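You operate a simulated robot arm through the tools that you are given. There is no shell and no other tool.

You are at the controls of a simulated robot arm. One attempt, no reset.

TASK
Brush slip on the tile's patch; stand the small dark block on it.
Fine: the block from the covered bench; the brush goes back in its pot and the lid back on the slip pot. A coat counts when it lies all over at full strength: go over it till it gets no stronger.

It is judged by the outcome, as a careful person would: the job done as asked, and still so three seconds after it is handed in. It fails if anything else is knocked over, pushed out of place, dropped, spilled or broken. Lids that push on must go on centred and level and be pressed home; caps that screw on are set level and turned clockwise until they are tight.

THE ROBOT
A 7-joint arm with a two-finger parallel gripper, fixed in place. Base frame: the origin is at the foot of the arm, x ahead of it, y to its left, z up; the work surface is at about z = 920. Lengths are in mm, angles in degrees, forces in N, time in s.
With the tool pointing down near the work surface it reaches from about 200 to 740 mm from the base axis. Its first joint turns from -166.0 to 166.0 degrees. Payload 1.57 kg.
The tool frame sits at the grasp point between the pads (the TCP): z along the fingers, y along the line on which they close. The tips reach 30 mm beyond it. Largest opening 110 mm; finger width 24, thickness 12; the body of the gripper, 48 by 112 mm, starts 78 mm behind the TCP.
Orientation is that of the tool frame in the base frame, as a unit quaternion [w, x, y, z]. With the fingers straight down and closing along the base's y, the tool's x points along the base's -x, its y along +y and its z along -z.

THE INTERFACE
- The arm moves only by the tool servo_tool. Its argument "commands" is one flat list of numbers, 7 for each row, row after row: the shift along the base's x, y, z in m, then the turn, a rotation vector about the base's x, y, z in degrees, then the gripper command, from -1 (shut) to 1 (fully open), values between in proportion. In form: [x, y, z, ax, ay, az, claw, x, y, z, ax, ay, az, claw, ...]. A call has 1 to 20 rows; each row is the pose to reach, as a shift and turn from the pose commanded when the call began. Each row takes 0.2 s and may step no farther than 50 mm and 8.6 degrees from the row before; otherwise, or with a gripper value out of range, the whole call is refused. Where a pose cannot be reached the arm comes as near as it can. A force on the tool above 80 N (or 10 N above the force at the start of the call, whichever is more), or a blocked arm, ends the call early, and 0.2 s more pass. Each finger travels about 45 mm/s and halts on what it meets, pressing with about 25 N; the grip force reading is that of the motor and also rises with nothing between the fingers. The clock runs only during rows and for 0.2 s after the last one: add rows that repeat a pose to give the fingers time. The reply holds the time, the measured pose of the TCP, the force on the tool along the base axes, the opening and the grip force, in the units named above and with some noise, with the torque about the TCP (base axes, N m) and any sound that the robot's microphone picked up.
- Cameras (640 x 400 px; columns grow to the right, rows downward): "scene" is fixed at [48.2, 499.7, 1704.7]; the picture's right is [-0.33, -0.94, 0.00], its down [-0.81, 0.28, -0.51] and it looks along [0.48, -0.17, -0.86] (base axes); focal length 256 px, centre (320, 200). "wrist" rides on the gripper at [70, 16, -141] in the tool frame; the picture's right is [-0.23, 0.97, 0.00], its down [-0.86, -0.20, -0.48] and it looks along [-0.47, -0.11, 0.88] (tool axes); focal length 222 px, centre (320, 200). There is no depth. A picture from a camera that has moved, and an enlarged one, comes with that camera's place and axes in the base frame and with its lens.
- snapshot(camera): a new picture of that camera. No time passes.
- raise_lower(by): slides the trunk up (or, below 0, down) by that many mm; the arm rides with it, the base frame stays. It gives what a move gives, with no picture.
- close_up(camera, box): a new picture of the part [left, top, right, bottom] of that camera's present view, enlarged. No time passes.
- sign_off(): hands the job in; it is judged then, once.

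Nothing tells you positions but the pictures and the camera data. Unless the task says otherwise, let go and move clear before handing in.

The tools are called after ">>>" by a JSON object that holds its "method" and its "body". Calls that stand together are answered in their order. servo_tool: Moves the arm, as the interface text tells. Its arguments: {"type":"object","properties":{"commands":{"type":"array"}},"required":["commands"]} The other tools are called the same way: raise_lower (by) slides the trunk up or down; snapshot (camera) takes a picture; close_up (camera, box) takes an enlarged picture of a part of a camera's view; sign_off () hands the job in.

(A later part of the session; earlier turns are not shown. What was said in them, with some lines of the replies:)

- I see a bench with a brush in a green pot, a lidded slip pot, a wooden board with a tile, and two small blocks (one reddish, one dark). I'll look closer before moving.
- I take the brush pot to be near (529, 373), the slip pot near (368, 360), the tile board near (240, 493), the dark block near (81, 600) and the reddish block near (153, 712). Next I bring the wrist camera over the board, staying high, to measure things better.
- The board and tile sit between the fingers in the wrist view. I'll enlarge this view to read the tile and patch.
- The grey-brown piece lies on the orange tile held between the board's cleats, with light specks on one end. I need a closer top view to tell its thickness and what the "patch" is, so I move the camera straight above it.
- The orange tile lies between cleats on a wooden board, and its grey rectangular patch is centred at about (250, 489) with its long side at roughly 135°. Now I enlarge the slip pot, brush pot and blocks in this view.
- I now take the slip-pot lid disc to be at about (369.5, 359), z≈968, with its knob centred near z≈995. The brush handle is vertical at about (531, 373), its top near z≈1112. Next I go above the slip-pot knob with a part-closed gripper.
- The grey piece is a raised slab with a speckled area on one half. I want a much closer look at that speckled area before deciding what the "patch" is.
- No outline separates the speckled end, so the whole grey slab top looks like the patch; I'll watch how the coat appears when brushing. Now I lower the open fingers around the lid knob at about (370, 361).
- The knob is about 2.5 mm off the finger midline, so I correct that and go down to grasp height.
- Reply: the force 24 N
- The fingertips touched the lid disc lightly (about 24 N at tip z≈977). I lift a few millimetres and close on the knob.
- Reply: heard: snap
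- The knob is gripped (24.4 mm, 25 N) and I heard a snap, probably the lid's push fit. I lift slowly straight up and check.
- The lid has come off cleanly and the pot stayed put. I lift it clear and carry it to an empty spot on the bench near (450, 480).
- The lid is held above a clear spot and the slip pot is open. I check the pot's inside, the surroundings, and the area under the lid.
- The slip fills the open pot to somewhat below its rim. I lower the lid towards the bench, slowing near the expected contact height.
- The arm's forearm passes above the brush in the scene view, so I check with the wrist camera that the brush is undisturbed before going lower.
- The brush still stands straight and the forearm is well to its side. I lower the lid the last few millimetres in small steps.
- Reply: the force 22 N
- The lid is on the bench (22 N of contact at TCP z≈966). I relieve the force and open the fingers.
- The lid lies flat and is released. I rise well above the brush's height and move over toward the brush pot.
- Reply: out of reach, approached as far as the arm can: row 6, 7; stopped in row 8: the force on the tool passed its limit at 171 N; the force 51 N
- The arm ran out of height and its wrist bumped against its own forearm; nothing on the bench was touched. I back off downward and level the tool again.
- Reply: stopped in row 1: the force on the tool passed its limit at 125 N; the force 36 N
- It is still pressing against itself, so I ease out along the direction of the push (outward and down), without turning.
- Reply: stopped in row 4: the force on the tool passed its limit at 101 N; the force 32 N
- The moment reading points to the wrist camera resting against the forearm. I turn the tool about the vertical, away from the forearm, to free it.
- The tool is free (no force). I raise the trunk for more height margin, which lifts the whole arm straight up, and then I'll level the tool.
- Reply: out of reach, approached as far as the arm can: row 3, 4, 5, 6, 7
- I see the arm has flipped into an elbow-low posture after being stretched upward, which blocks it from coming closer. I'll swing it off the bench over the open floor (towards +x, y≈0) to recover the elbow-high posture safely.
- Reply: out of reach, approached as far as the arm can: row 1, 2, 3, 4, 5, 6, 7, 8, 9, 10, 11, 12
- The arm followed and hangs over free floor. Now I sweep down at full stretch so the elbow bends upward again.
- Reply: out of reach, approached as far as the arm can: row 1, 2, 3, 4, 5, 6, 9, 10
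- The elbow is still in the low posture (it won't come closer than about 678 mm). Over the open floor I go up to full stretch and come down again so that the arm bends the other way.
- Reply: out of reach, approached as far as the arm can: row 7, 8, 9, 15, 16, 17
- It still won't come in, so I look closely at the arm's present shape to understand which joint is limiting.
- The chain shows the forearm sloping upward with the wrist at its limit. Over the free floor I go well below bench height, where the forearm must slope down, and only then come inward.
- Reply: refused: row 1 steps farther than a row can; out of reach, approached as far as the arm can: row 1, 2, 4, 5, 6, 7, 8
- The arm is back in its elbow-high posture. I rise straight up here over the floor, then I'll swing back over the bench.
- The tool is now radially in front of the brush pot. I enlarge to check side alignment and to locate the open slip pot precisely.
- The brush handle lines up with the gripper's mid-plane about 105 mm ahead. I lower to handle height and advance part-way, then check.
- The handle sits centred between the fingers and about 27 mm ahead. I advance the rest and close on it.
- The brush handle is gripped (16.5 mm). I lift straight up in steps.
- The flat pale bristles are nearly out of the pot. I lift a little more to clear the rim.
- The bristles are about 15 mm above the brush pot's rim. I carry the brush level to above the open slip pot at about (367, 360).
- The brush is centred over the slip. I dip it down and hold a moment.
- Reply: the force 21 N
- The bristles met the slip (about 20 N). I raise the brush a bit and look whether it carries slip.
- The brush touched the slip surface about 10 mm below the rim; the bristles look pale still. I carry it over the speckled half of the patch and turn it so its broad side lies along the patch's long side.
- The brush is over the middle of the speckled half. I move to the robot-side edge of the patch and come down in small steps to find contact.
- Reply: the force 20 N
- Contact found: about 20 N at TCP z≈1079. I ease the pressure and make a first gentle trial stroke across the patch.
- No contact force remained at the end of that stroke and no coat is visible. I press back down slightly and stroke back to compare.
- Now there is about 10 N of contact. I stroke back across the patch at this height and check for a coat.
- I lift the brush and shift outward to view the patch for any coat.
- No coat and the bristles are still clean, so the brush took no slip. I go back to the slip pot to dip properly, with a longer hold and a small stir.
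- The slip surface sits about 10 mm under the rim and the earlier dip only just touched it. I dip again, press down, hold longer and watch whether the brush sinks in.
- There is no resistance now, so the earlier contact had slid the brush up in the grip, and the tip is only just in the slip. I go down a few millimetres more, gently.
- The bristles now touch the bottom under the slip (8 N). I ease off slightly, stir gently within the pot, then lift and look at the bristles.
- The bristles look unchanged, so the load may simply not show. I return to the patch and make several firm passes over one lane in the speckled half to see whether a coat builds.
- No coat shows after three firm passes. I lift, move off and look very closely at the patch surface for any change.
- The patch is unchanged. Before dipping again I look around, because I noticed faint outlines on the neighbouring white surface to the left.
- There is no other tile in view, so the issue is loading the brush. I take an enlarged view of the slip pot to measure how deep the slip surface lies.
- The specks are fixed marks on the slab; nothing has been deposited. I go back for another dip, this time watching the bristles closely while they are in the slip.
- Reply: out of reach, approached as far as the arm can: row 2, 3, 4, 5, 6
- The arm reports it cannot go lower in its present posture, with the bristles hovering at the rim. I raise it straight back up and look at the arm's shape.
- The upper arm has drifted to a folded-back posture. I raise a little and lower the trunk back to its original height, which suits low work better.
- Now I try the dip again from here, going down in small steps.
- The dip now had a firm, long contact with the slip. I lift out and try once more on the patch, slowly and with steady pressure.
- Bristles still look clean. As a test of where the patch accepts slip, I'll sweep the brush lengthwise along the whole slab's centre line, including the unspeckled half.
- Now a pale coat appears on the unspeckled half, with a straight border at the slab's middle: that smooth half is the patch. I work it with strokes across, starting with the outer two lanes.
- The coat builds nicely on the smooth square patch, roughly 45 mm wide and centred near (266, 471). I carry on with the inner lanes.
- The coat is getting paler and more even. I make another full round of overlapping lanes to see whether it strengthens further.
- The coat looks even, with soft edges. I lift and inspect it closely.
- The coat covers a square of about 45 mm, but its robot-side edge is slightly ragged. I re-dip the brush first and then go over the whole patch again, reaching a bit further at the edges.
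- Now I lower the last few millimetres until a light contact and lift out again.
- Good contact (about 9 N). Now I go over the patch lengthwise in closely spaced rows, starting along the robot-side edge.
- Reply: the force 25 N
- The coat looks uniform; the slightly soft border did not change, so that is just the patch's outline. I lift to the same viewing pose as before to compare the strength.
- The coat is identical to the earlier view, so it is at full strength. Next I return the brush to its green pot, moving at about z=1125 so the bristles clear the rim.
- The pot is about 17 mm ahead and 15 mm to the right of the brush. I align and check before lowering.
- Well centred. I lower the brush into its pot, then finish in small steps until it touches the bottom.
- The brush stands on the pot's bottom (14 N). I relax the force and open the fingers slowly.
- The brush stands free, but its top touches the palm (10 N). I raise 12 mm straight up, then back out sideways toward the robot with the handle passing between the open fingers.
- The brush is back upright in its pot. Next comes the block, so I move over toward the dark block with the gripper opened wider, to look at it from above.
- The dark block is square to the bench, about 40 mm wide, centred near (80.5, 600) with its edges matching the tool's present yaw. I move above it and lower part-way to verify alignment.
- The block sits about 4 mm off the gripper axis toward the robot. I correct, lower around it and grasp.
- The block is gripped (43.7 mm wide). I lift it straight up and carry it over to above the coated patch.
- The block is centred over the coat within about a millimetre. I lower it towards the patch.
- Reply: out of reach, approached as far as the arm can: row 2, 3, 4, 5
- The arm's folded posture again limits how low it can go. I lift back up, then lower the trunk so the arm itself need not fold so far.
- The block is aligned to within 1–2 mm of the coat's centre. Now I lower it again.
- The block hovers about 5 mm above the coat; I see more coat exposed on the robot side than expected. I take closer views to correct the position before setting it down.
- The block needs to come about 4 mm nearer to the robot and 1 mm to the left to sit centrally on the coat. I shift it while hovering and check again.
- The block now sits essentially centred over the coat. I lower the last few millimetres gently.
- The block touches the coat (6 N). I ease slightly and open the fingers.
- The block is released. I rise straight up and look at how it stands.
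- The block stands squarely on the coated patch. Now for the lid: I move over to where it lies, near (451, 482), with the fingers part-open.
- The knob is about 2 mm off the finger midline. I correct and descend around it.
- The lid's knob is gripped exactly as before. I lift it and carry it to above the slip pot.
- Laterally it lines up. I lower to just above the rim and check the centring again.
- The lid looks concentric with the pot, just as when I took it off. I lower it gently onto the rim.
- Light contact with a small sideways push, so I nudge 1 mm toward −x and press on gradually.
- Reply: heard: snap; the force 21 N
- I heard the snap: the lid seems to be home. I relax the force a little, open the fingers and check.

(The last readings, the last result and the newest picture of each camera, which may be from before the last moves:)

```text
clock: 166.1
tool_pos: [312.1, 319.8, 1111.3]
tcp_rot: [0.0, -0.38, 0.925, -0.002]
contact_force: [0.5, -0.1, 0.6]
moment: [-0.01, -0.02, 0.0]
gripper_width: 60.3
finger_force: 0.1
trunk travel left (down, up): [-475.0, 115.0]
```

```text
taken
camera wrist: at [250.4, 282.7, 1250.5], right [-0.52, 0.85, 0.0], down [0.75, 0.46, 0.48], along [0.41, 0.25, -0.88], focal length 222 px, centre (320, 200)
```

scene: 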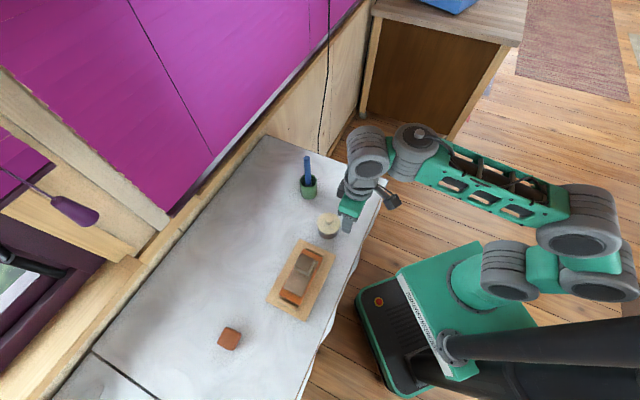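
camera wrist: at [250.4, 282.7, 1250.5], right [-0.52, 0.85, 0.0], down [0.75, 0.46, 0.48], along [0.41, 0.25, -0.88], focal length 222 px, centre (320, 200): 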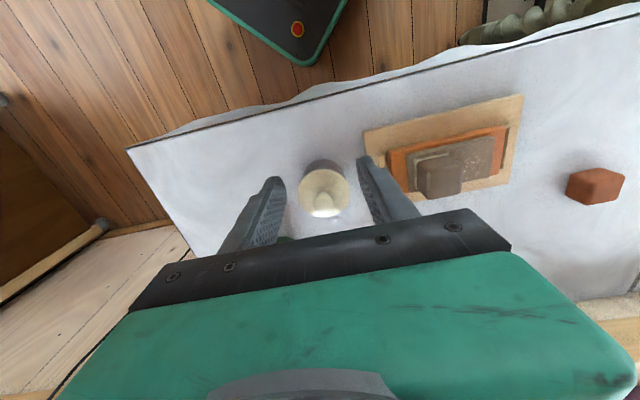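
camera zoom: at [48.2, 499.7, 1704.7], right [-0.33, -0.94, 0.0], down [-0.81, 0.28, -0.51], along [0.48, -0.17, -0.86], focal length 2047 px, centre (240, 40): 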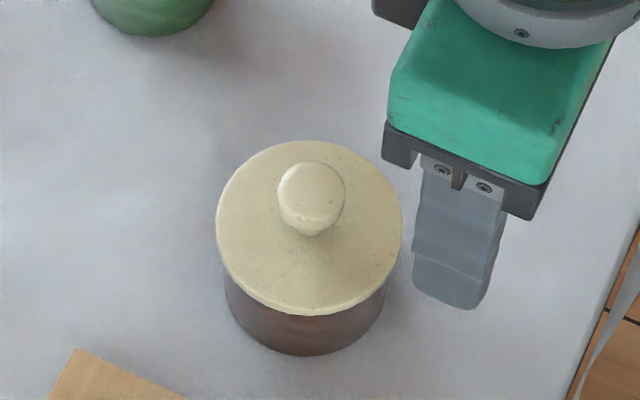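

The lid sits level and centred, exactly where it was at the start. I check the brush pot and the block once more.

>>> {"method": "close_up", "body": {"camera": "scene", "box": [280, 140, 340, 200]}}

>>> {"method": "close_up", "body": {"camera": "scene", "box": [265, 235, 345, 325]}}

>>> {"method": "close_up", "body": {"camera": "wrist", "box": [360, 90, 540, 220]}}

>>> {"method": "close_up", "body": {"camera": "wrist", "box": [280, 140, 370, 230]}}

```text
6.67 times, centred on (310, 170) of scene
camera zoom: at [48.2, 499.7, 1704.7], right [-0.33, -0.94, 0.0], down [-0.81, 0.28, -0.51], along [0.48, -0.17, -0.86], focal length 1706 px, centre (387, 400)
```

zoom: 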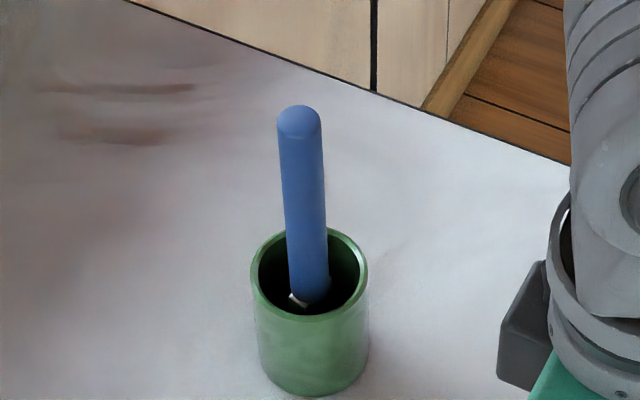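

```text
4.44 times, centred on (305, 280) of scene
camera zoom: at [48.2, 499.7, 1704.7], right [-0.33, -0.94, 0.0], down [-0.81, 0.28, -0.51], along [0.48, -0.17, -0.86], focal length 1137 px, centre (387, -156)
```

zoom: 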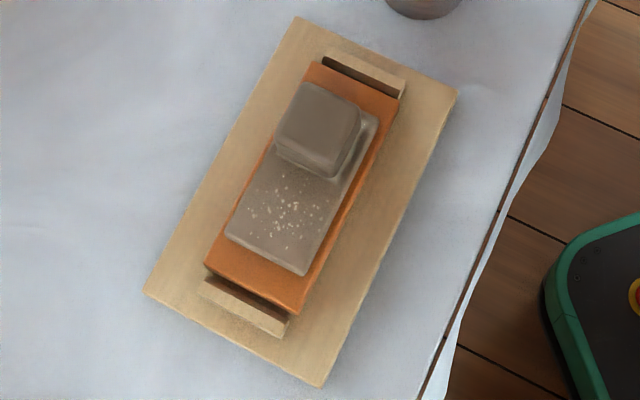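

```text
3.08 times, centred on (450, 155) of wrist
camera zoom: at [250.4, 282.7, 1250.5], right [-0.52, 0.85, 0.0], down [0.75, 0.46, 0.48], along [0.41, 0.25, -0.88], focal length 684 px, centre (-80, 338)
```

zoom: 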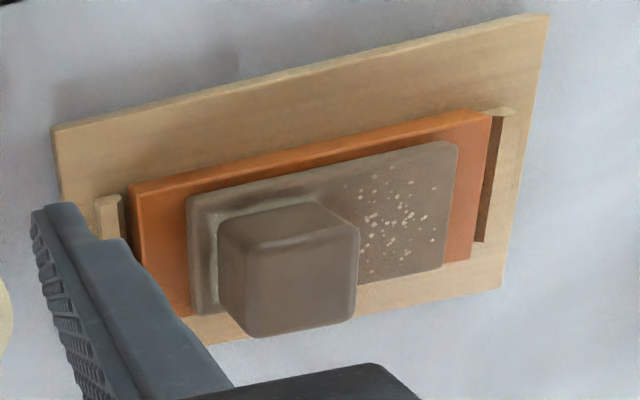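

```text
4.44 times, centred on (325, 185) of wrist
camera zoom: at [250.4, 282.7, 1250.5], right [-0.52, 0.85, 0.0], down [0.75, 0.46, 0.48], along [0.41, 0.25, -0.88], focal length 987 px, centre (298, 267)
```

zoom: 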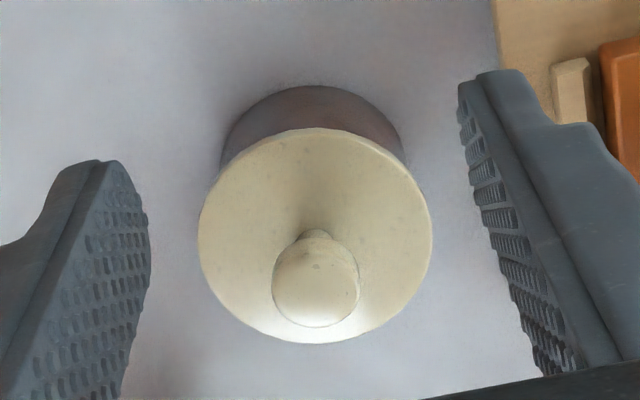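

The brush stands in its pot, the block sits within the coated patch, and the lid is on level. I retreat the arm clear of the bench before handing in.

>>> {"method": "servo_tool", "body": {"commands": [-0.01, -0.02, 0.03, 0, 0, 0, 0.1, -0.02, -0.045, 0.06, 0, 0, 0, 0.1, -0.03, -0.075, 0.08, 0, 0, 0, 0.1, -0.03, -0.1, 0.08, 0, 0, 0, 0.1, -0.03, -0.1, 0.08, 0, 0, 0, 0.1, -0.03, -0.1, 0.08, 0, 0, 0, 0.1]}}

>>> {"method": "snapshot", "body": {"camera": "scene"}}

>>> {"method": "close_up", "body": {"camera": "scene", "box": [260, 140, 380, 320]}}

```text
clock: 167.5
tool_pos: [281.8, 220.1, 1187.1]
tcp_rot: [0.001, -0.381, 0.924, -0.002]
contact_force: [-0.7, 0.2, 0.0]
moment: [0.0, 0.01, 0.0]
gripper_width: 60.7
finger_force: 0.2
trunk travel left (down, up): [-475.0, 115.0]
```

```text
taken
```

scene: 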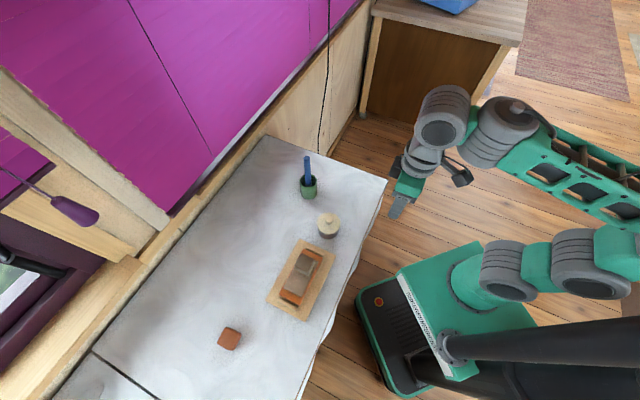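

```text
2.22 times, centred on (320, 230) of scene
camera zoom: at [48.2, 499.7, 1704.7], right [-0.33, -0.94, 0.0], down [-0.81, 0.28, -0.51], along [0.48, -0.17, -0.86], focal length 569 px, centre (320, 133)
```

zoom: 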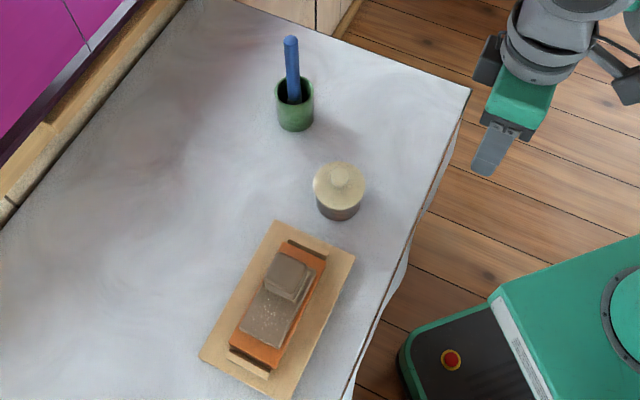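

Everything is in place: the patch is coated, the dark block stands on it, the brush is in its pot, the lid is pressed home and the arm is clear. I hand the job in.

>>> {"method": "sign_off", "body": {}}

```text
The job is handed in.
```

I coated the tile's patch with slip and stood the small dark block on it. I've handed the job in and don't know the verdict yet.

- **Coat:** The patch turned out to be the smooth half of the grey slab, about 45 mm square. The speckled half takes no slip. I re-dipped once and went over the whole patch again. The coat got no stronger, so I took it as full strength all over.
- **Block:** I used the grey-brown block from the cloth-covered bench, not the reddish one. By the last camera views it stands level, within about 2 mm of the patch's centre. One side may overhang the coat by roughly a millimetre.
- **Brush:** It is back in the green pot, standing upright.
- **Lid:** It is back on the slip pot, level and centred, and snapped home when I pressed it. In the camera it lines up with where it was at the start.

Early on, the arm over-stretched and its wrist camera bumped its own forearm, with up to 171 N on the tool. That was clear of the bench, and I saw nothing there moved, spilled or knocked over. The fingers are empty and the arm is clear of the bench.
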